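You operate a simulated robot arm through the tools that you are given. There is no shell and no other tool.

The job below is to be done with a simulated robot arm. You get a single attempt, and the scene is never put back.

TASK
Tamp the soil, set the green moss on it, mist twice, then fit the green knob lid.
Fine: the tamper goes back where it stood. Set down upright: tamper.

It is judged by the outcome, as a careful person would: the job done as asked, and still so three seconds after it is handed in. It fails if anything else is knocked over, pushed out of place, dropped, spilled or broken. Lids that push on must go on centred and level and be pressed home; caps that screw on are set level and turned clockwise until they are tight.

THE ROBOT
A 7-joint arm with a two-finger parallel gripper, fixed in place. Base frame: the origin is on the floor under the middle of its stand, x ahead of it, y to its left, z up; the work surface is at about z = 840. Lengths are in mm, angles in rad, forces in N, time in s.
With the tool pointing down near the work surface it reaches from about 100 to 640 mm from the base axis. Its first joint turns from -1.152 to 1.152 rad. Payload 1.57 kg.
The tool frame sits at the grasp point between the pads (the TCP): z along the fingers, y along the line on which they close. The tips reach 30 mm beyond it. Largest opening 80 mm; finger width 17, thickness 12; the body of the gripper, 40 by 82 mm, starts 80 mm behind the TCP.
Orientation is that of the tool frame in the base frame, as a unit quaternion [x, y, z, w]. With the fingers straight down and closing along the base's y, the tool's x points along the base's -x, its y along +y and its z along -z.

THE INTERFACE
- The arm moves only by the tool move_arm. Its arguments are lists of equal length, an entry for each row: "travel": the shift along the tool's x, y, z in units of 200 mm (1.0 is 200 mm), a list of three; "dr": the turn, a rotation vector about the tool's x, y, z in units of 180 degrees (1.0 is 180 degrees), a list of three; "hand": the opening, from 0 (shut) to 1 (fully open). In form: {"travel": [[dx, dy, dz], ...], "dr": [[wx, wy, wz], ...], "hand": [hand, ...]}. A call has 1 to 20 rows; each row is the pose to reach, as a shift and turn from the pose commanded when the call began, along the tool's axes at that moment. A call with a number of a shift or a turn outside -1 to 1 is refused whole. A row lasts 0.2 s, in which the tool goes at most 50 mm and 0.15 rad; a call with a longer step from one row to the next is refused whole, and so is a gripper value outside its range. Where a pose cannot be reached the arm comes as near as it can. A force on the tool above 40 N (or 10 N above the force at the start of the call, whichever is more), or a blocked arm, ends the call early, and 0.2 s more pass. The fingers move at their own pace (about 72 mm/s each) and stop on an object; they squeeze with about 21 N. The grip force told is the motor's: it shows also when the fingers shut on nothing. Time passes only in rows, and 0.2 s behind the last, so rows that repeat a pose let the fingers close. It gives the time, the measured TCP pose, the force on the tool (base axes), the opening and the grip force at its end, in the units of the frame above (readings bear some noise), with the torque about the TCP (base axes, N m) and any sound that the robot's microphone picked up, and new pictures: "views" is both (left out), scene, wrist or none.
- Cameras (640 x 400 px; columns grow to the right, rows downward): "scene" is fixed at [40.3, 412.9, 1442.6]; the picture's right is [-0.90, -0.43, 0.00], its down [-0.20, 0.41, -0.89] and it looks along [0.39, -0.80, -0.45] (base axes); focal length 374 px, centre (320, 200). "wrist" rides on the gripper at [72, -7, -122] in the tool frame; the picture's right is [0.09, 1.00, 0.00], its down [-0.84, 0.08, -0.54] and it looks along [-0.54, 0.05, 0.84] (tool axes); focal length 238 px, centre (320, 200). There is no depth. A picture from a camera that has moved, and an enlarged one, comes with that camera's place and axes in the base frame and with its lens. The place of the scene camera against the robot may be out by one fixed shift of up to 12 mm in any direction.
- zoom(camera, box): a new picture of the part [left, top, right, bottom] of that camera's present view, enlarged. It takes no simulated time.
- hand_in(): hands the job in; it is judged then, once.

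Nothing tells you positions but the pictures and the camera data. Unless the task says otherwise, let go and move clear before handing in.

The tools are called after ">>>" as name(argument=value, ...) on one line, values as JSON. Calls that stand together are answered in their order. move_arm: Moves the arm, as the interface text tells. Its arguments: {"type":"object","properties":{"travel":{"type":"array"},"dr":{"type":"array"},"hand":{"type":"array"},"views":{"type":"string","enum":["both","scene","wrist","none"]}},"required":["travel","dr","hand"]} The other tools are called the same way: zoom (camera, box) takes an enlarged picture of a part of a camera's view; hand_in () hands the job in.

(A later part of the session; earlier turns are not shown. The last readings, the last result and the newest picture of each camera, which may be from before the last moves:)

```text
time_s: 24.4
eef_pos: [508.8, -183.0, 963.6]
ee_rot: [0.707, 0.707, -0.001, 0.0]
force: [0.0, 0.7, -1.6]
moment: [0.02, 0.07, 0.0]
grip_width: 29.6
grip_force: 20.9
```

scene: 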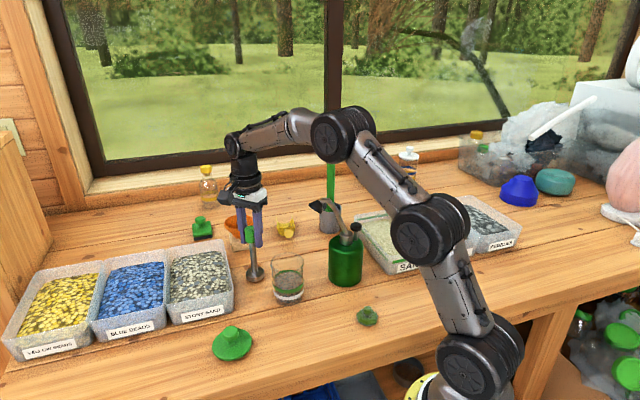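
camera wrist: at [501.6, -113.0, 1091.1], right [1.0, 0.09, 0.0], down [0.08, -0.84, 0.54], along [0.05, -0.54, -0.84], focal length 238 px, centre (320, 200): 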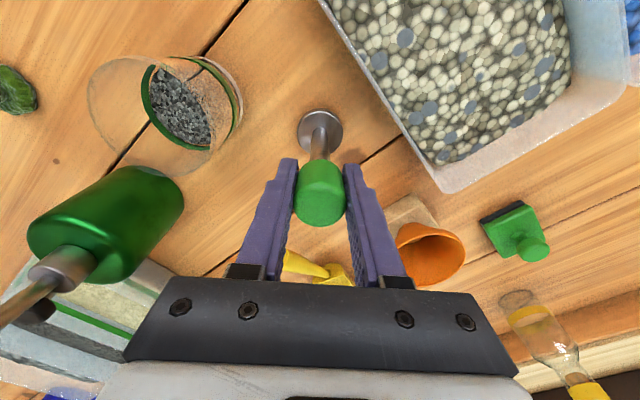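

The force is just starting to change. I go a little further in tiny steps.

>>> move_arm(travel=[[0, 0, 0.003], [0, 0, 0.006], [0, 0, 0.006]], dr=[[0, 0, 0], [0, 0, 0], [0, 0, 0]], hand=[0, 0, 0], views="both")

>>> zoom(camera="scene", box=[220, 220, 300, 300])

```text
time_s: 25.2
eef_pos: [509.8, -182.8, 963.4]
ee_rot: [0.707, 0.707, 0.0, 0.001]
force: [-4.2, 2.9, 9.2]
moment: [0.26, 0.34, -0.03]
grip_width: 29.4
grip_force: 20.7
camera wrist: at [502.2, -112.8, 1085.1], right [1.0, 0.09, 0.0], down [0.08, -0.84, 0.54], along [0.05, -0.54, -0.84], focal length 238 px, centre (320, 200)
```

scene: 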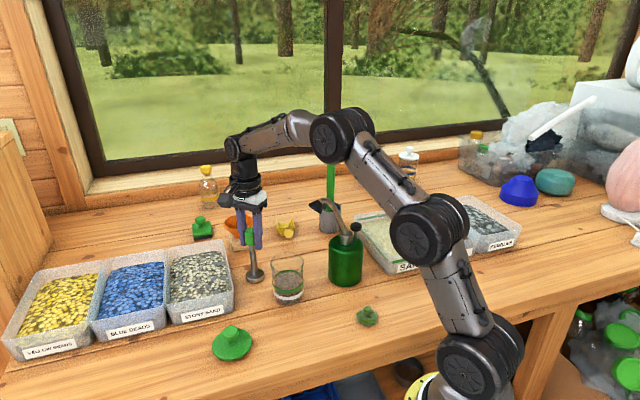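
wrist: 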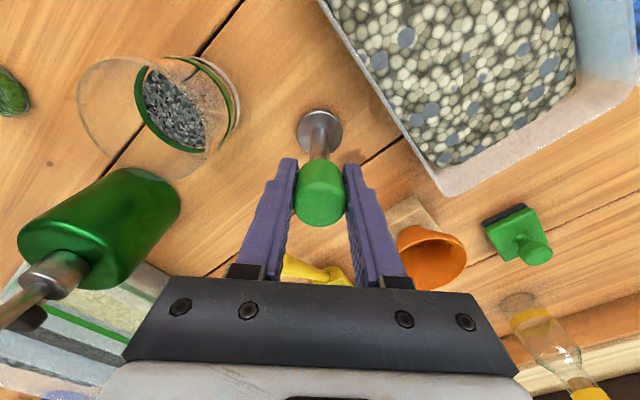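

```text
5.00 times, centred on (260, 260) of scene
camera zoom: at [40.1, 413.0, 1442.6], right [-0.9, -0.43, 0.0], down [-0.2, 0.41, -0.89], along [0.39, -0.8, -0.45], focal length 1869 px, centre (620, -100)
```

zoom: 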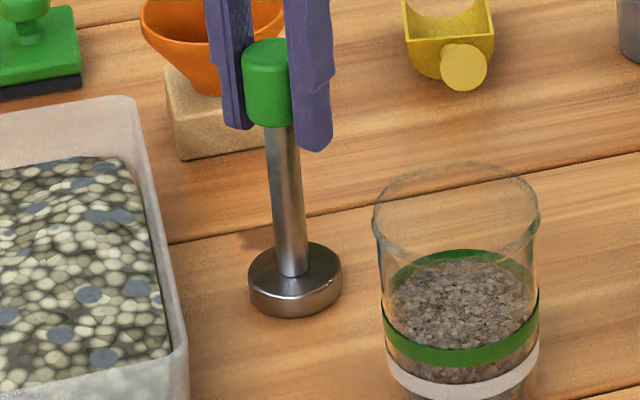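

The tamper's foot is on the table. I ease off the pressure slightly and open the fingers, then rise straight up.

>>> move_arm(travel=[[0, 0, -0.003], [0, 0, -0.003], [0, 0, -0.003], [0, 0, -0.003], [0, 0, -0.003], [0, 0, -0.003]], dr=[[0, 0, 0], [0, 0, 0], [0, 0, 0], [0, 0, 0], [0, 0, 0], [0, 0, 0]], hand=[0, 0.4, 0.45, 0.6, 0.8, 0.8], views="none")

>>> zoom(camera="scene", box=[220, 220, 300, 300])

```text
time_s: 26.6
eef_pos: [509.2, -182.9, 963.1]
ee_rot: [0.708, 0.707, 0.0, 0.001]
force: [0.8, 0.8, 0.2]
moment: [0.01, 0.03, 0.01]
grip_width: 64.2
grip_force: 0.1
```

```text
5.00 times, centred on (260, 260) of scene
camera zoom: at [40.3, 412.9, 1442.6], right [-0.9, -0.43, 0.0], down [-0.2, 0.41, -0.89], along [0.39, -0.8, -0.45], focal length 1869 px, centre (620, -100)
```

zoom: 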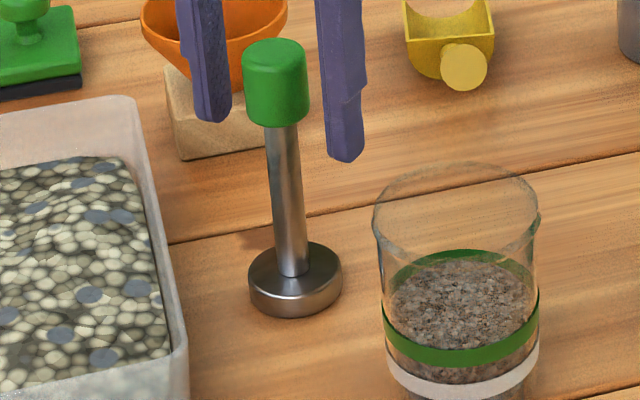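

The tamper stands upright where it was. I rise, then travel high and away from the mister toward the moss.

>>> move_arm(travel=[[0, 0, -0.1], [0, 0, -0.3], [0, 0, -0.5], [0, 0, -0.72], [0, 0, -0.95], [0.08, -0.17, -1.0], [0.17, -0.36, -1.0], [0.26, -0.55, -1.0], [0.35, -0.74, -1.0], [0.35, -0.93, -1.0], [0.35, -1.0, -1.0], [0.35, -1.0, -1.0]], dr=[[0, 0, 0], [0, 0, 0], [0, 0, 0], [0, 0, 0], [0, 0, 0], [0, 0, 0], [0, 0, 0], [0, 0, 0], [0, 0, 0], [0, 0, 0], [0, 0, 0], [0, 0, 0]], hand=[1, 1, 1, 1, 1, 1, 1, 1, 1, 1, 1, 1])

>>> zoom(camera="scene", box=[220, 220, 300, 300])

```text
time_s: 29.2
eef_pos: [309.5, -111.9, 1163.3]
ee_rot: [0.707, 0.707, 0.001, -0.001]
force: [0.3, 1.1, -0.1]
moment: [0.0, 0.02, 0.01]
grip_width: 80.2
grip_force: 0.0
camera wrist: at [302.0, -42.6, 1284.7], right [1.0, 0.09, 0.0], down [0.08, -0.84, 0.54], along [0.05, -0.54, -0.84], focal length 238 px, centre (320, 200)
```

scene: 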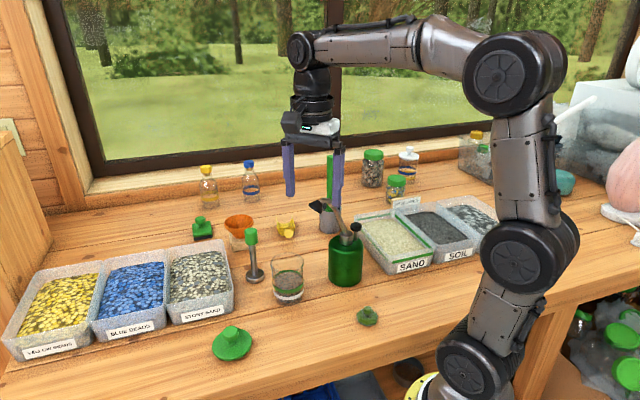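
wrist: 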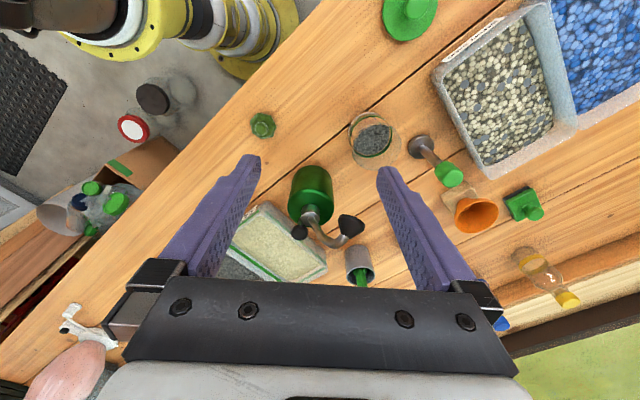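

```text
5.00 times, centred on (260, 260) of scene
camera zoom: at [40.3, 412.9, 1442.6], right [-0.9, -0.43, 0.0], down [-0.2, 0.41, -0.89], along [0.39, -0.8, -0.45], focal length 1869 px, centre (620, -100)
```

zoom: 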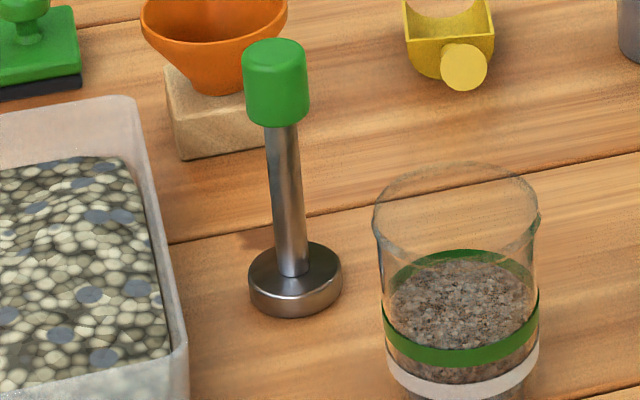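

From here the wrist camera sees the mister, jar and moss well. I enlarge the mister and the moss.

>>> zoom(camera="wrist", box=[270, 100, 410, 260])

>>> zoom(camera="wrist", box=[230, 95, 300, 155])

```text
2.50 times, centred on (340, 180) of wrist
camera zoom: at [302.0, -42.6, 1284.7], right [1.0, 0.09, 0.0], down [0.08, -0.84, 0.54], along [0.05, -0.54, -0.84], focal length 596 px, centre (270, 250)
```

zoom: 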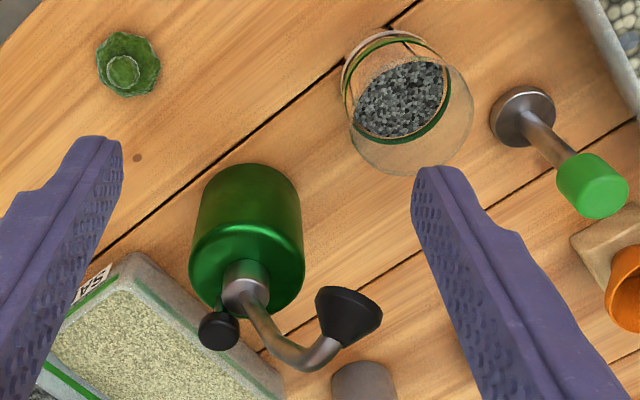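

```text
6.67 times, centred on (265, 125) of wrist
camera zoom: at [302.0, -42.6, 1284.7], right [1.0, 0.09, 0.0], down [0.08, -0.84, 0.54], along [0.05, -0.54, -0.84], focal length 1589 px, centre (687, 700)
```

zoom: 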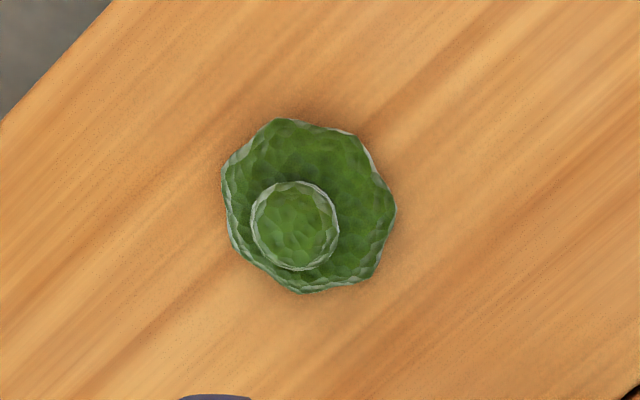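

The mister's pump button is near (292, -305, 980), its nozzle mouth near (357, -215, 1055), aimed at the jar. The moss is near (210, -173) with a small knob on top, so I look at it more closely for the grasp.

>>> zoom(camera="scene", box=[345, 295, 390, 335])

>>> zoom(camera="scene", box=[305, 190, 375, 290])

>>> zoom(camera="scene", box=[205, 315, 260, 370])

```text
10.00 times, centred on (368, 315) of scene
camera zoom: at [40.3, 412.9, 1442.6], right [-0.9, -0.43, 0.0], down [-0.2, 0.41, -0.89], along [0.39, -0.8, -0.45], focal length 3738 px, centre (-155, -950)
```

zoom: 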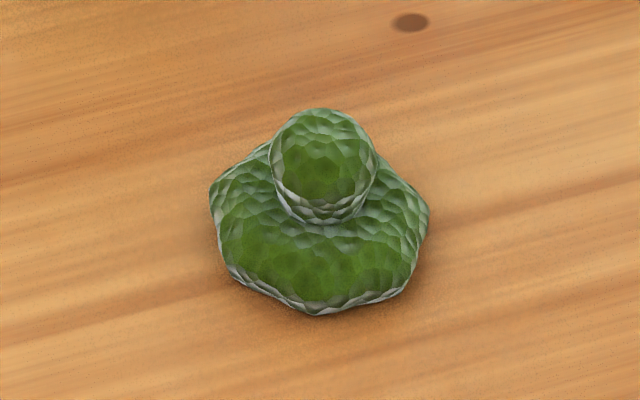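

```text
4.00 times, centred on (340, 240) of scene
camera zoom: at [40.3, 412.9, 1442.6], right [-0.9, -0.43, 0.0], down [-0.2, 0.41, -0.89], along [0.39, -0.8, -0.45], focal length 1495 px, centre (240, 40)
```

zoom: 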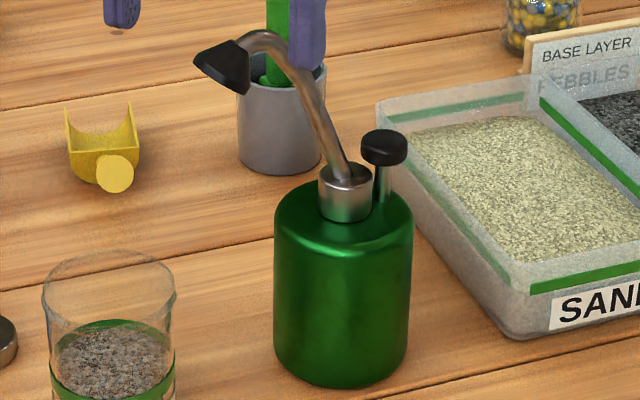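

```text
7.27 times, centred on (232, 342) of scene
camera zoom: at [40.3, 412.9, 1442.6], right [-0.9, -0.43, 0.0], down [-0.2, 0.41, -0.89], along [0.39, -0.8, -0.45], focal length 2718 px, centre (956, -836)
```

zoom: 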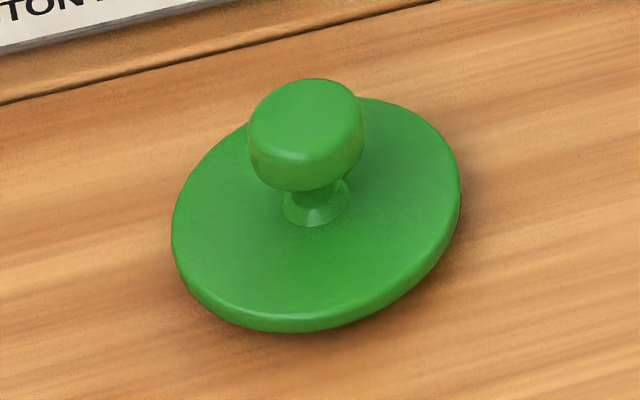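

The moss has a knob about 22 mm across near z 853–865. I move above it and stop at z 1000 to recheck its centre.

>>> move_arm(travel=[[-0.06, -0.17, 0], [-0.14, -0.34, 0.05], [-0.22, -0.45, 0.2], [-0.293, -0.4955, 0.4], [-0.293, -0.4955, 0.62], [-0.293, -0.4955, 0.81], [-0.293, -0.4955, 0.81]], dr=[[0, 0, 0], [0, 0, 0], [0, 0, 0], [0, 0, 0], [0, 0, 0], [0, 0, 0], [0, 0, 0]], hand=[1, 1, 1, 1, 1, 1, 1])

>>> zoom(camera="wrist", box=[260, 60, 380, 170])

```text
time_s: 30.8
eef_pos: [208.2, -171.7, 998.3]
ee_rot: [0.707, 0.707, 0.0, 0.0]
force: [0.4, 0.4, 0.6]
moment: [0.01, -0.03, 0.0]
grip_width: 79.8
grip_force: 0.1
camera wrist: at [201.8, -101.3, 1121.0], right [1.0, 0.09, 0.0], down [0.08, -0.84, 0.54], along [0.05, -0.54, -0.84], focal length 238 px, centre (320, 200)
```

scene: 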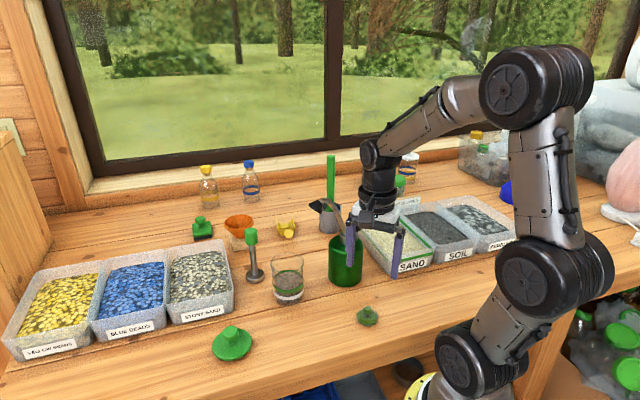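
wrist: 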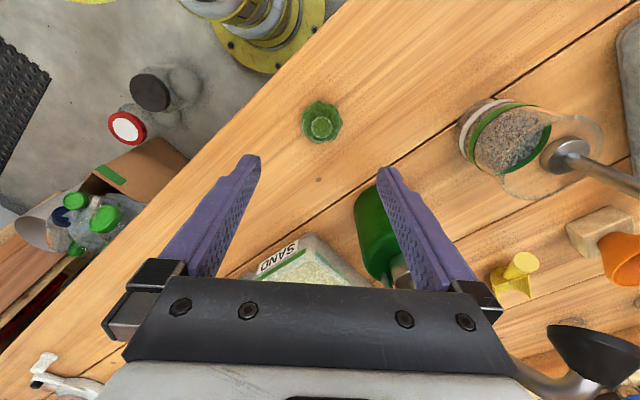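

```text
3.64 times, centred on (320, 115) of wrist
camera zoom: at [201.8, -101.3, 1121.0], right [1.0, 0.09, 0.0], down [0.08, -0.84, 0.54], along [0.05, -0.54, -0.84], focal length 867 px, centre (320, 509)
```

zoom: 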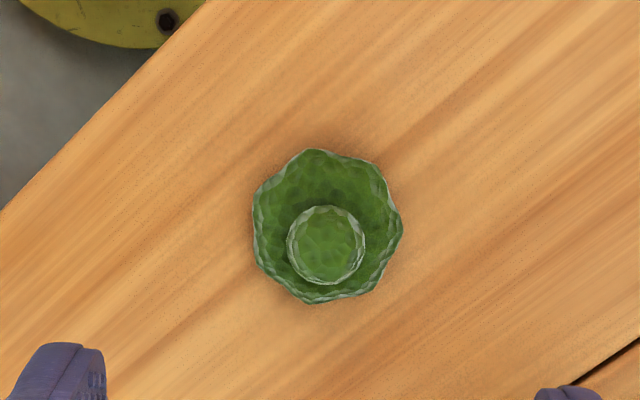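

The moss centre comes out at (211, -174). I descend so the fingertips straddle the knob just above the moss body, then look before closing.

>>> move_arm(travel=[[-0.005, 0.006, 0.2], [-0.005, 0.006, 0.38], [-0.005, 0.006, 0.5], [-0.005, 0.006, 0.56], [-0.005, 0.006, 0.575], [-0.005, 0.006, 0.575]], dr=[[0, 0, 0], [0, 0, 0], [0, 0, 0], [0, 0, 0], [0, 0, 0], [0, 0, 0]], hand=[1, 1, 1, 0.7, 0.55, 0.55])

>>> zoom(camera="wrist", box=[250, 90, 390, 220])

>>> zoom(camera="scene", box=[330, 270, 410, 340])

```text
time_s: 32.2
eef_pos: [210.4, -171.9, 886.0]
ee_rot: [0.708, 0.707, 0.0, 0.0]
force: [1.0, 0.4, 0.6]
moment: [-0.01, -0.01, 0.0]
grip_width: 44.0
grip_force: 0.1
camera wrist: at [204.5, -102.3, 1007.4], right [1.0, 0.09, 0.0], down [0.08, -0.84, 0.54], along [0.05, -0.54, -0.84], focal length 238 px, centre (320, 200)
```

scene: 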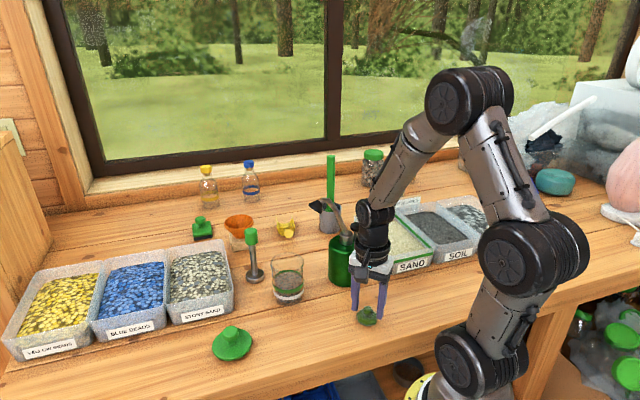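
wrist: 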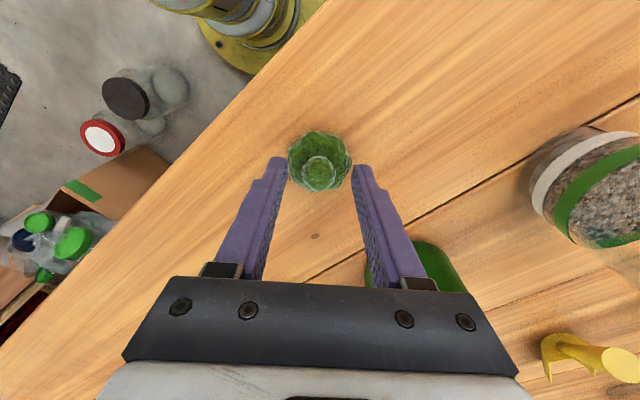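

```text
3.08 times, centred on (320, 155) of wrist
camera zoom: at [204.5, -102.3, 1007.4], right [1.0, 0.09, 0.0], down [0.08, -0.84, 0.54], along [0.05, -0.54, -0.84], focal length 733 px, centre (320, 338)
```

zoom: 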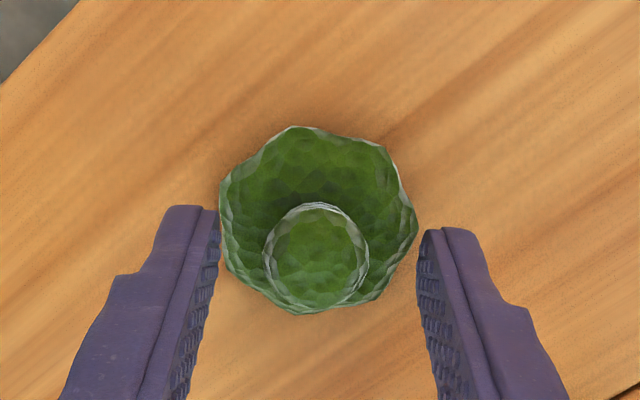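

```text
5.71 times, centred on (370, 305) of scene
camera zoom: at [40.4, 412.9, 1442.6], right [-0.9, -0.43, 0.0], down [-0.2, 0.41, -0.89], along [0.39, -0.8, -0.45], focal length 2136 px, centre (34, -400)
```

zoom: 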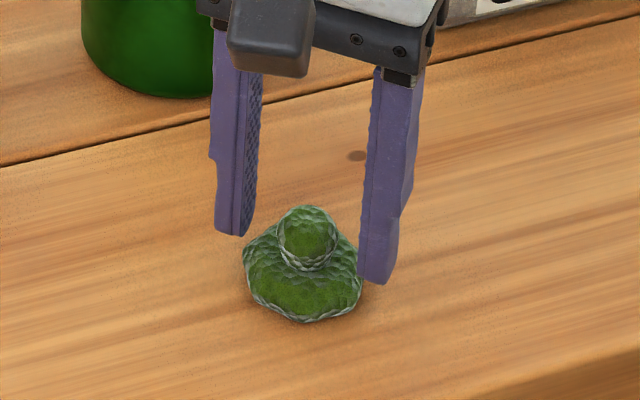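

The knob is centred between the fingertips. I lower 1 mm more and close on it gently.

>>> move_arm(travel=[[0, -0.003, 0.005], [0, -0.003, 0.005], [0, -0.003, 0.005], [0, -0.003, 0.005], [0, -0.003, 0.005]], dr=[[0, 0, 0], [0, 0, 0], [0, 0, 0], [0, 0, 0], [0, 0, 0]], hand=[0.45, 0.35, 0.25, 0.15, 0])

>>> zoom(camera="wrist", box=[250, 90, 390, 220])

>>> zoom(camera="scene", box=[330, 270, 410, 340])

```text
time_s: 33.4
eef_pos: [211.2, -172.7, 884.4]
ee_rot: [0.707, 0.707, 0.0, 0.0]
force: [0.3, -0.2, -0.5]
moment: [-0.04, 0.0, 0.01]
grip_width: 19.7
grip_force: 20.9
camera wrist: at [203.8, -102.3, 1006.7], right [1.0, 0.09, 0.0], down [0.08, -0.84, 0.54], along [0.05, -0.54, -0.84], focal length 238 px, centre (320, 200)
```

scene: 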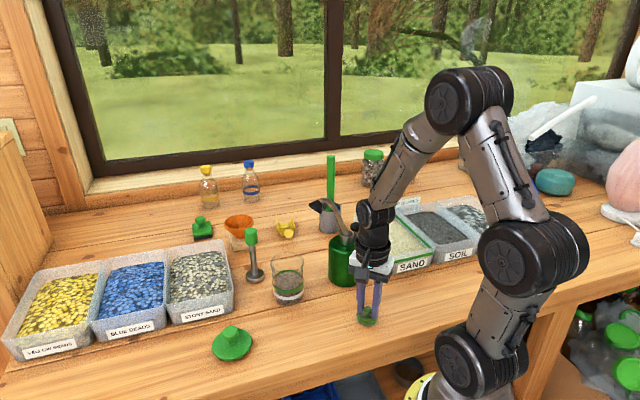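
wrist: 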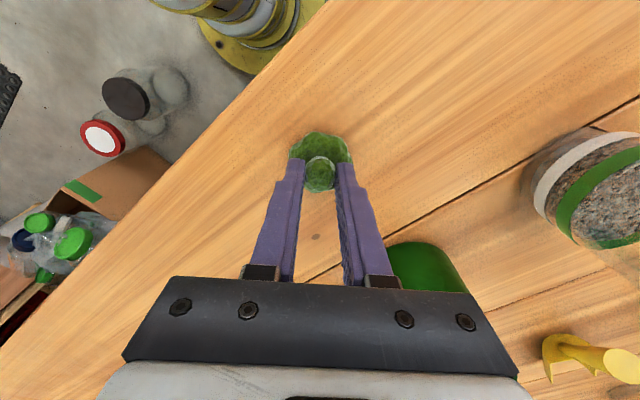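

```text
3.08 times, centred on (320, 155) of wrist
camera zoom: at [203.8, -102.3, 1006.7], right [1.0, 0.09, 0.0], down [0.08, -0.84, 0.54], along [0.05, -0.54, -0.84], focal length 733 px, centre (320, 338)
```

zoom: 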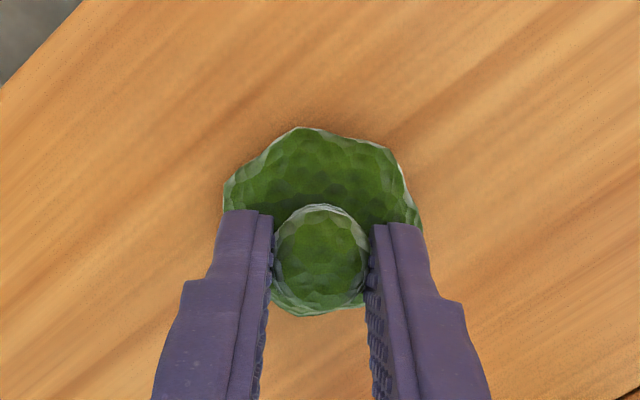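

```text
5.71 times, centred on (370, 305) of scene
camera zoom: at [40.3, 412.9, 1442.6], right [-0.9, -0.43, 0.0], down [-0.2, 0.41, -0.89], along [0.39, -0.8, -0.45], focal length 2136 px, centre (34, -400)
```

zoom: 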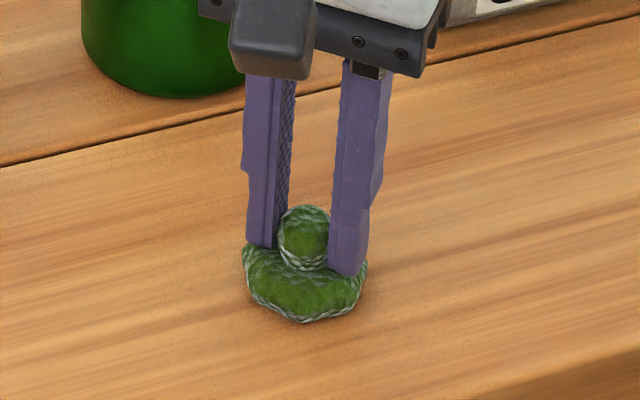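

The moss knob is held at 19.7 mm. I lift it straight up and carry it around on the side away from the mister, stopping beside the jar.

>>> move_arm(travel=[[0, 0, -0.05], [0, 0, -0.15], [0, 0, -0.3], [0, 0, -0.5], [0, 0, -0.7], [0, 0, -0.8775], [0.12, 0.11, -0.8775], [0.24, 0.22, -0.8775], [0.36, 0.335, -0.8775], [0.47, 0.447, -0.8775], [0.47, 0.62, -0.8775], [0.47, 0.79, -0.8775], [0.47, 0.946, -0.8775], [0.47, 0.946, -0.8775]], dr=[[0, 0, 0], [0, 0, 0], [0, 0, 0], [0, 0, 0], [0, 0, 0], [0, 0, 0], [0, 0, 0], [0, 0, 0], [0, 0, 0], [0, 0, 0], [0, 0, 0], [0, 0, 0], [0, 0, 0], [0, 0, 0]], hand=[0, 0, 0, 0, 0, 0, 0, 0, 0, 0, 0, 0, 0, 0])

>>> zoom(camera="wrist", box=[230, 90, 410, 240])

>>> zoom(camera="scene", box=[230, 190, 330, 310])

```text
time_s: 36.4
eef_pos: [400.3, -79.4, 1060.1]
ee_rot: [0.707, 0.707, 0.001, 0.0]
force: [1.5, 0.1, 0.1]
moment: [0.03, 0.0, 0.01]
grip_width: 19.7
grip_force: 21.0
camera wrist: at [392.8, -8.7, 1182.5], right [1.0, 0.09, 0.0], down [0.08, -0.84, 0.54], along [0.05, -0.54, -0.84], focal length 238 px, centre (320, 200)
```

scene: 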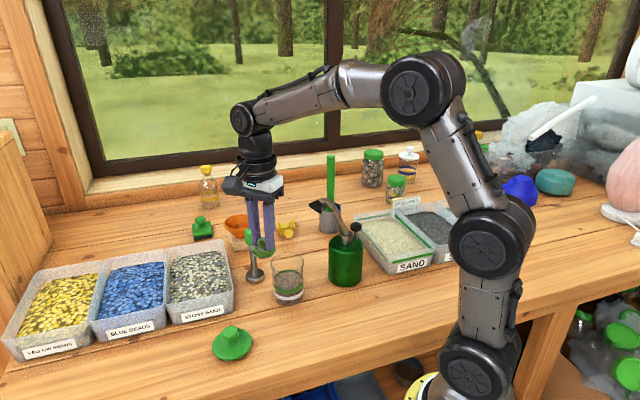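
wrist: 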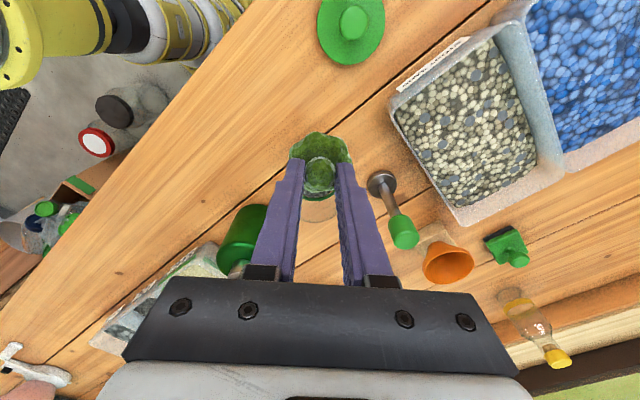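

```text
2.67 times, centred on (320, 165) of wrist
camera zoom: at [392.8, -8.7, 1182.5], right [1.0, 0.09, 0.0], down [0.08, -0.84, 0.54], along [0.05, -0.54, -0.84], focal length 636 px, centre (320, 293)
```

zoom: 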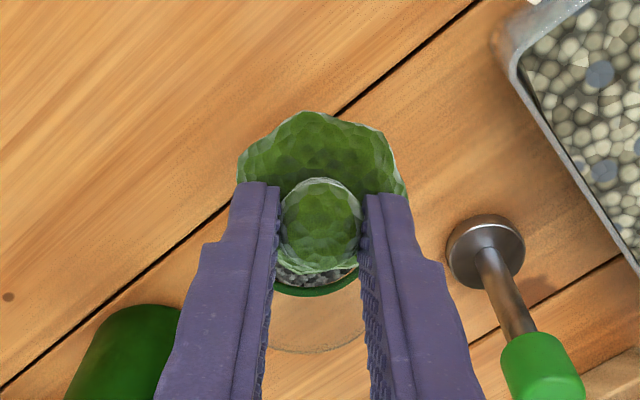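

```text
3.33 times, centred on (280, 250) of scene
camera zoom: at [40.4, 412.9, 1442.6], right [-0.9, -0.43, 0.0], down [-0.2, 0.41, -0.89], along [0.39, -0.8, -0.45], focal length 1246 px, centre (453, 33)
```

zoom: 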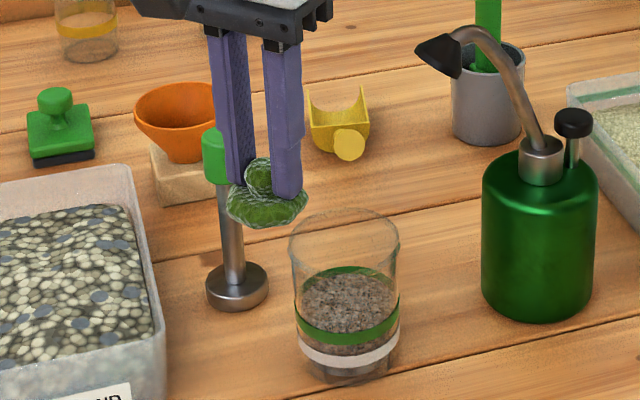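

The moss is held level. I bring it over the jar and lower it to just above the rim to check centring.

>>> move_arm(travel=[[-0.15, 0, 0], [-0.3, 0, 0], [-0.394, 0, 0], [-0.394, 0, 0.1], [-0.394, 0, 0.2], [-0.394, 0, 0.3], [-0.394, 0, 0.3]], dr=[[0, 0, 0], [0, 0, 0], [0, 0, 0], [0, 0, 0], [0, 0, 0], [0, 0, 0], [0, 0, 0]], hand=[0, 0, 0, 0, 0, 0, 0])

>>> zoom(camera="wrist", box=[250, 80, 390, 220])

>>> zoom(camera="scene", box=[240, 190, 360, 310])

```text
time_s: 38.0
eef_pos: [400.2, -157.4, 999.5]
ee_rot: [0.706, 0.708, 0.0, -0.001]
force: [0.8, 0.2, -0.2]
moment: [0.01, 0.05, 0.0]
grip_width: 20.0
grip_force: 21.1
camera wrist: at [392.8, -87.5, 1122.4], right [1.0, 0.09, 0.0], down [0.08, -0.84, 0.54], along [0.05, -0.54, -0.84], focal length 238 px, centre (320, 200)
```

scene: 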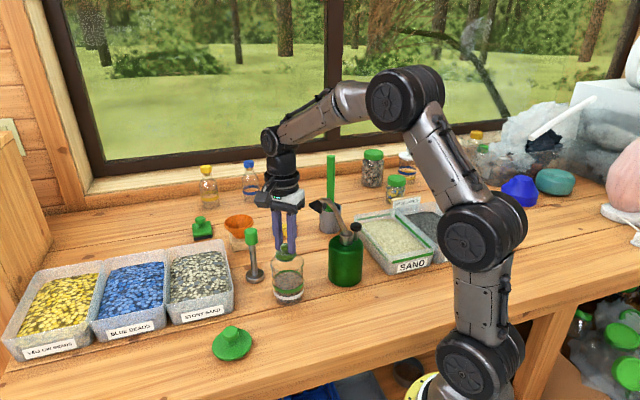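
wrist: 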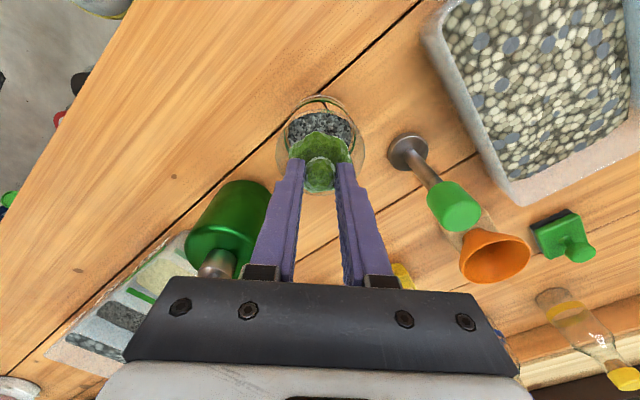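

```text
2.86 times, centred on (320, 150) of wrist
camera zoom: at [392.8, -87.5, 1122.4], right [1.0, 0.09, 0.0], down [0.08, -0.84, 0.54], along [0.05, -0.54, -0.84], focal length 681 px, centre (320, 343)
```

zoom: 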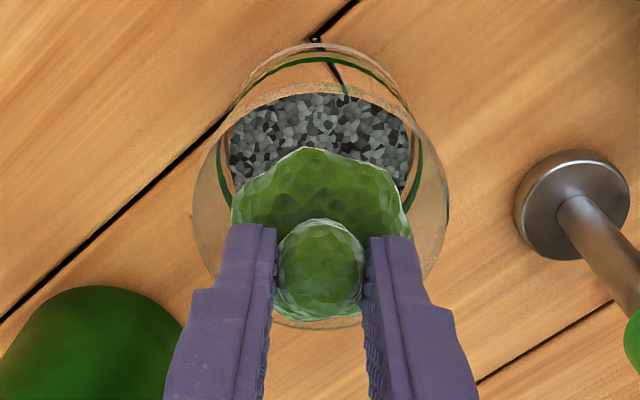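

```text
3.33 times, centred on (300, 250) of scene
camera zoom: at [40.4, 412.9, 1442.6], right [-0.9, -0.43, 0.0], down [-0.2, 0.41, -0.89], along [0.39, -0.8, -0.45], focal length 1246 px, centre (387, 33)
```

zoom: 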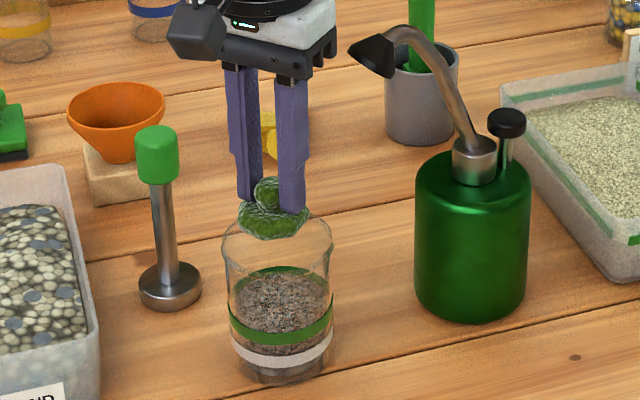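

The moss is centred over the rim. I lower it into the jar, slowing down near the soil.

>>> move_arm(travel=[[0, 0, 0.07], [0, 0, 0.14], [0, 0, 0.2], [0, 0, 0.25], [0, 0, 0.29], [0, 0, 0.31], [0, 0, 0.31]], dr=[[0, 0, 0], [0, 0, 0], [0, 0, 0], [0, 0, 0], [0, 0, 0], [0, 0, 0], [0, 0, 0]], hand=[0, 0, 0, 0, 0, 0, 0])

>>> zoom(camera="wrist", box=[240, 70, 400, 230])

>>> zoom(camera="scene", box=[240, 190, 360, 310])

```text
time_s: 39.6
eef_pos: [399.6, -158.2, 937.6]
ee_rot: [0.707, 0.707, 0.0, 0.0]
force: [-0.3, -0.1, -0.7]
moment: [0.03, -0.04, 0.0]
grip_width: 20.1
grip_force: 21.2
camera wrist: at [392.9, -87.6, 1059.5], right [1.0, 0.09, 0.0], down [0.08, -0.84, 0.54], along [0.05, -0.54, -0.84], focal length 238 px, centre (320, 200)
```

scene: 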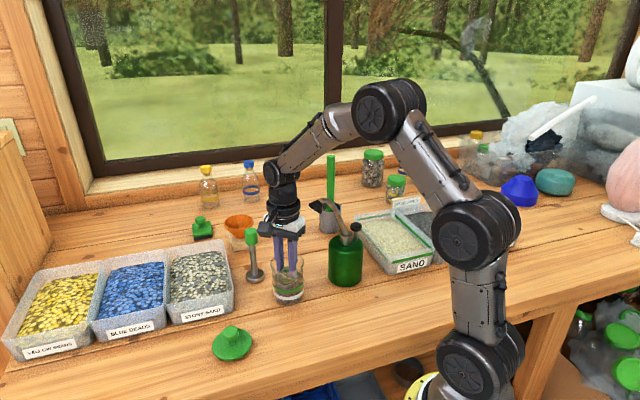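
wrist: 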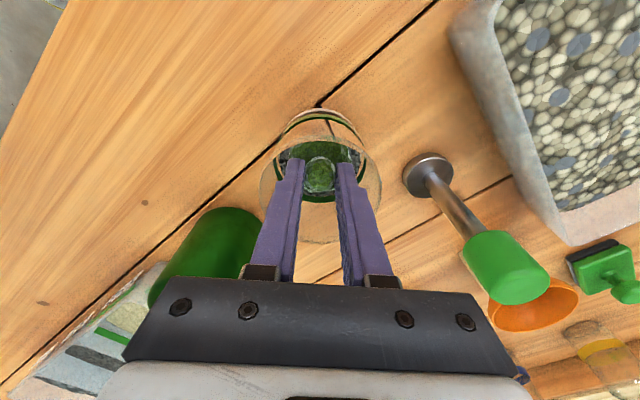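

```text
2.50 times, centred on (320, 150) of wrist
camera zoom: at [392.9, -87.6, 1059.5], right [1.0, 0.09, 0.0], down [0.08, -0.84, 0.54], along [0.05, -0.54, -0.84], focal length 596 px, centre (320, 325)
```

zoom: 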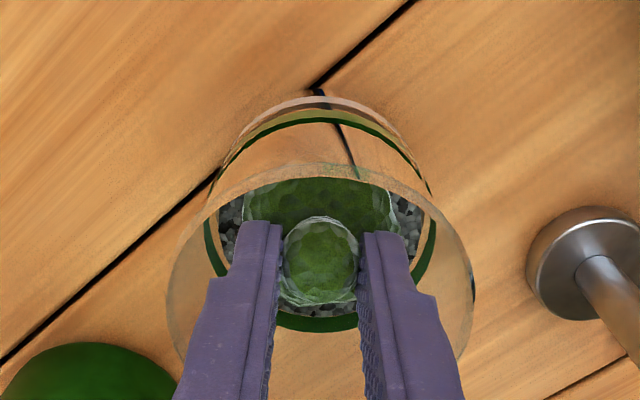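

```text
3.33 times, centred on (300, 250) of scene
camera zoom: at [40.4, 412.9, 1442.6], right [-0.9, -0.43, 0.0], down [-0.2, 0.41, -0.89], along [0.39, -0.8, -0.45], focal length 1246 px, centre (387, 33)
```

zoom: 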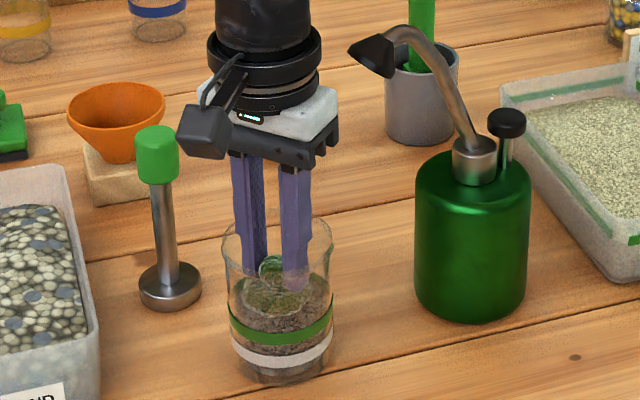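

The moss is inside the jar, about 9 mm above the soil. I lower in 1 mm steps until it touches.

>>> move_arm(travel=[[0, 0, 0.01], [0, 0, 0.02], [0, 0, 0.03], [0, 0, 0.035], [0, 0, 0.035]], dr=[[0, 0, 0], [0, 0, 0], [0, 0, 0], [0, 0, 0], [0, 0, 0]], hand=[0, 0, 0, 0, 0], views="none")

```text
time_s: 40.8
eef_pos: [400.8, -157.3, 931.2]
ee_rot: [0.707, 0.707, 0.0, -0.001]
force: [0.3, 0.4, 0.1]
moment: [0.0, -0.02, -0.01]
grip_width: 19.9
grip_force: 21.6
```

>>> move_arm(travel=[[0, 0, 0.005], [0, 0, 0.009], [0, 0, 0.012], [0, 0, 0.015], [0, 0, 0.015]], dr=[[0, 0, 0], [0, 0, 0], [0, 0, 0], [0, 0, 0], [0, 0, 0]], hand=[0, 0, 0, 0, 0], views="none")

```text
time_s: 42.0
eef_pos: [399.5, -158.5, 928.5]
ee_rot: [0.707, 0.707, 0.001, 0.001]
force: [-2.3, 1.0, 6.2]
moment: [0.09, 0.1, 0.0]
grip_width: 20.0
grip_force: 21.4
```

The moss touches the soil with about 6 N. I open the fingers only a few millimetres, staying clear of the glass.

>>> move_arm(travel=[[0, 0, -0.002], [0, 0, -0.002], [0, 0, -0.002], [0, 0, -0.002]], dr=[[0, 0, 0], [0, 0, 0], [0, 0, 0], [0, 0, 0]], hand=[0.28, 0.31, 0.34, 0.34])

>>> zoom(camera="wrist", box=[240, 70, 400, 230])

>>> zoom(camera="scene", box=[240, 190, 360, 310])

```text
time_s: 43.0
eef_pos: [400.5, -157.7, 929.7]
ee_rot: [0.707, 0.707, 0.0, -0.001]
force: [-0.1, -0.1, 0.3]
moment: [-0.04, 0.03, -0.03]
grip_width: 27.1
grip_force: 0.0
camera wrist: at [392.8, -87.3, 1050.6], right [1.0, 0.09, 0.0], down [0.08, -0.84, 0.54], along [0.05, -0.54, -0.84], focal length 238 px, centre (320, 200)
```

scene: 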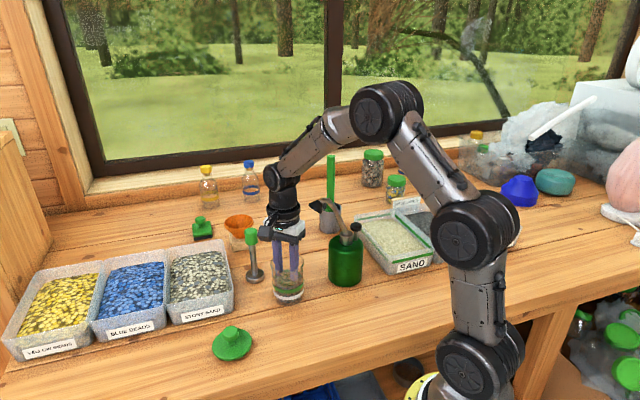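
wrist: 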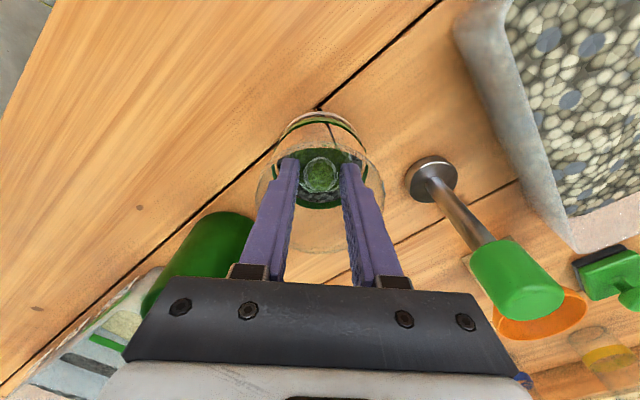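

```text
2.50 times, centred on (320, 150) of wrist
camera zoom: at [392.8, -87.3, 1050.6], right [1.0, 0.09, 0.0], down [0.08, -0.84, 0.54], along [0.05, -0.54, -0.84], focal length 596 px, centre (320, 325)
```

zoom: 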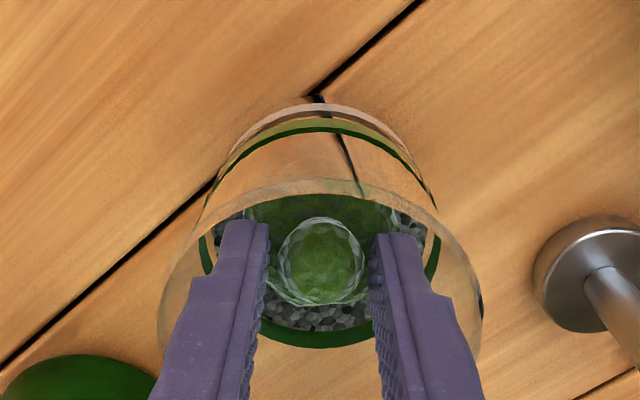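

```text
3.33 times, centred on (300, 250) of scene
camera zoom: at [40.3, 412.9, 1442.6], right [-0.9, -0.43, 0.0], down [-0.2, 0.41, -0.89], along [0.39, -0.8, -0.45], focal length 1246 px, centre (387, 33)
```

zoom: 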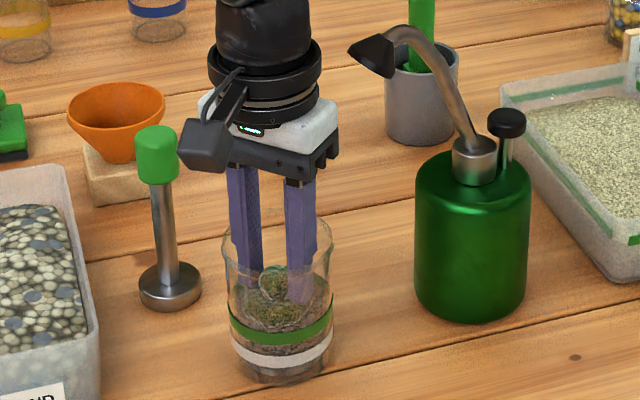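

The moss rests on the soil and the knob is free of both fingers. I rise straight out of the jar.

>>> move_arm(travel=[[0, 0, -0.03], [0, 0, -0.1], [0, 0, -0.25], [0, 0, -0.45], [0, 0, -0.65], [0, 0, -0.85], [0, 0, -1.0], [0, 0, -1.0]], dr=[[0, 0, 0], [0, 0, 0], [0, 0, 0], [0, 0, 0], [0, 0, 0], [0, 0, 0], [0, 0, 0], [0, 0, 0]], hand=[0.34, 0.34, 0.34, 0.34, 0.34, 0.2, 0, 0])

>>> zoom(camera="wrist", box=[260, 60, 380, 170])

>>> zoom(camera="scene", box=[240, 220, 330, 310])

```text
time_s: 44.8
eef_pos: [399.7, -157.1, 1128.5]
ee_rot: [0.707, 0.707, 0.0, -0.001]
force: [1.1, -0.5, -0.6]
moment: [-0.02, 0.0, -0.01]
grip_width: 0.2
grip_force: 21.1
camera wrist: at [393.0, -87.1, 1250.4], right [1.0, 0.09, 0.0], down [0.08, -0.84, 0.54], along [0.05, -0.54, -0.84], focal length 238 px, centre (320, 200)
```

scene: 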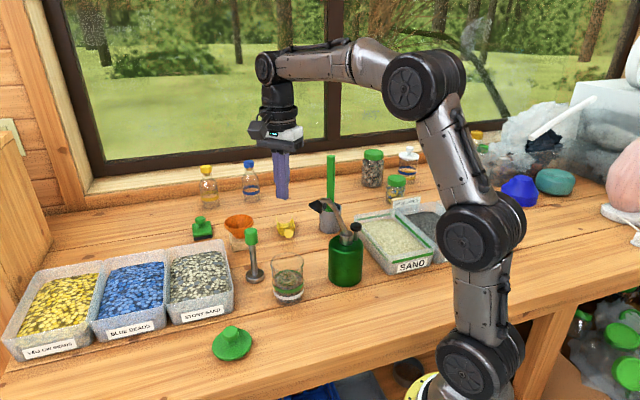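
wrist: 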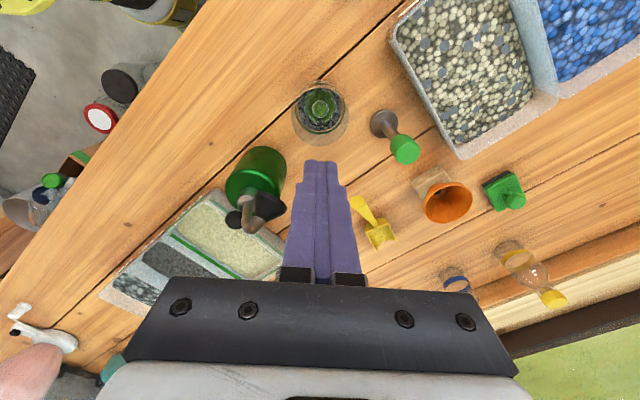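

```text
3.64 times, centred on (320, 115) of wrist
camera zoom: at [393.0, -87.1, 1250.4], right [1.0, 0.09, 0.0], down [0.08, -0.84, 0.54], along [0.05, -0.54, -0.84], focal length 867 px, centre (320, 509)
```

zoom: 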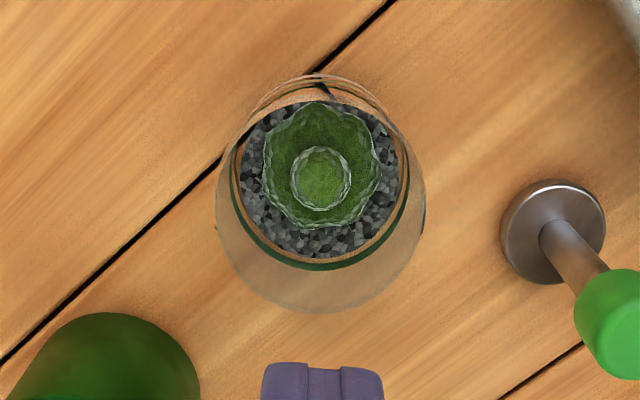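

```text
4.44 times, centred on (285, 265) of scene
camera zoom: at [40.3, 412.9, 1442.6], right [-0.9, -0.43, 0.0], down [-0.2, 0.41, -0.89], along [0.39, -0.8, -0.45], focal length 1661 px, centre (476, -89)
```

zoom: 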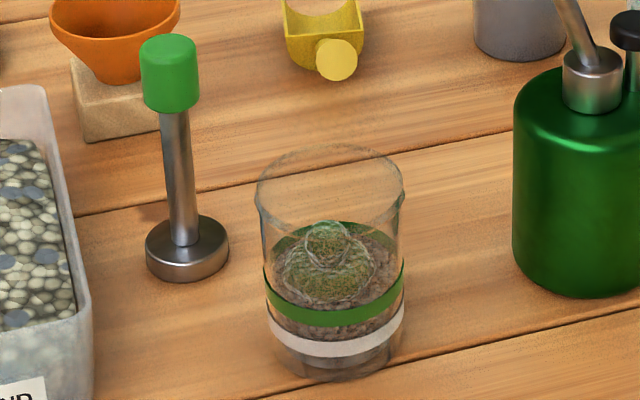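

The moss sits flat on the soil in the middle of the jar. Next I go high over the mister, fingers closed, to see the pump button from above.

>>> move_arm(travel=[[0, 0, -0.2], [-0.12, -0.09, -0.21], [-0.27, -0.2, -0.21], [-0.42, -0.31, -0.21], [-0.57, -0.42, -0.21], [-0.7, -0.52, -0.21], [-0.731, -0.539, -0.1], [-0.731, -0.539, 0], [-0.731, -0.539, 0]], dr=[[0, 0, 0], [0, 0, 0], [0, 0, 0], [0, 0, 0], [0, 0, 0], [0, 0, 0], [0, 0, 0], [0, 0, 0], [0, 0, 0]], hand=[0, 0, 0, 0, 0, 0, 0, 0, 0])

>>> zoom(camera="wrist", box=[260, 60, 420, 200])

>>> zoom(camera="scene", box=[290, 130, 410, 290])

```text
time_s: 46.8
eef_pos: [292.9, -303.6, 1127.8]
ee_rot: [0.707, 0.707, 0.0, 0.0]
force: [0.2, -0.5, 0.8]
moment: [-0.01, 0.02, 0.02]
grip_width: 0.0
grip_force: 21.2
camera wrist: at [285.5, -233.9, 1250.3], right [1.0, 0.09, 0.0], down [0.08, -0.84, 0.54], along [0.05, -0.54, -0.84], focal length 238 px, centre (320, 200)
```

scene: 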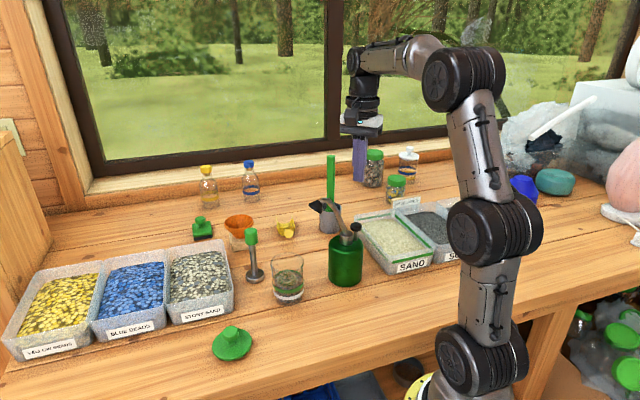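
wrist: 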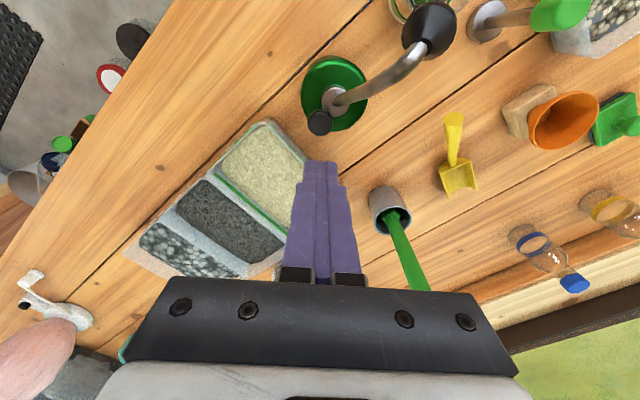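

```text
2.86 times, centred on (340, 130) of wrist
camera zoom: at [285.5, -233.9, 1250.3], right [1.0, 0.09, 0.0], down [0.08, -0.84, 0.54], along [0.05, -0.54, -0.84], focal length 681 px, centre (263, 400)
```

zoom: 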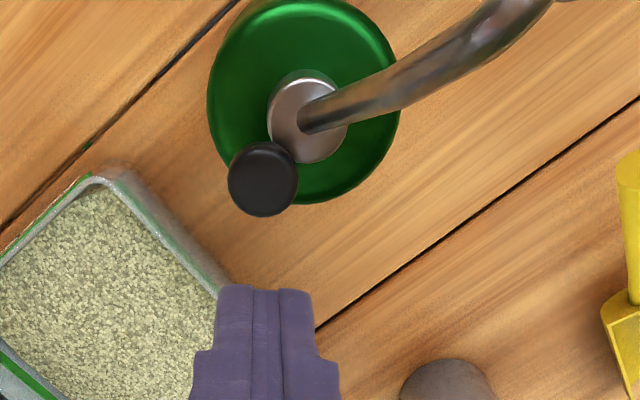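

```text
2.50 times, centred on (350, 210) of scene
camera zoom: at [40.3, 412.9, 1442.6], right [-0.9, -0.43, 0.0], down [-0.2, 0.41, -0.89], along [0.39, -0.8, -0.45], focal length 934 px, centre (245, 175)
```

zoom: 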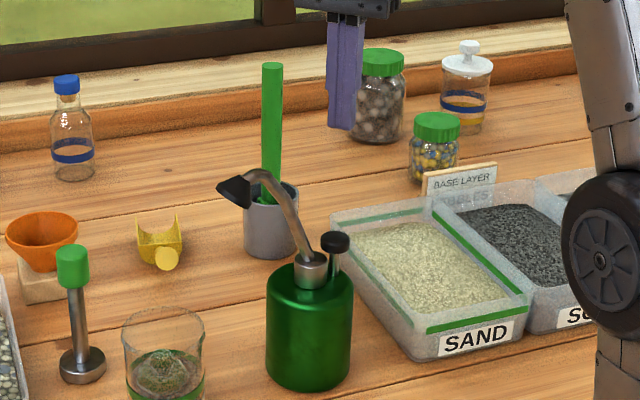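

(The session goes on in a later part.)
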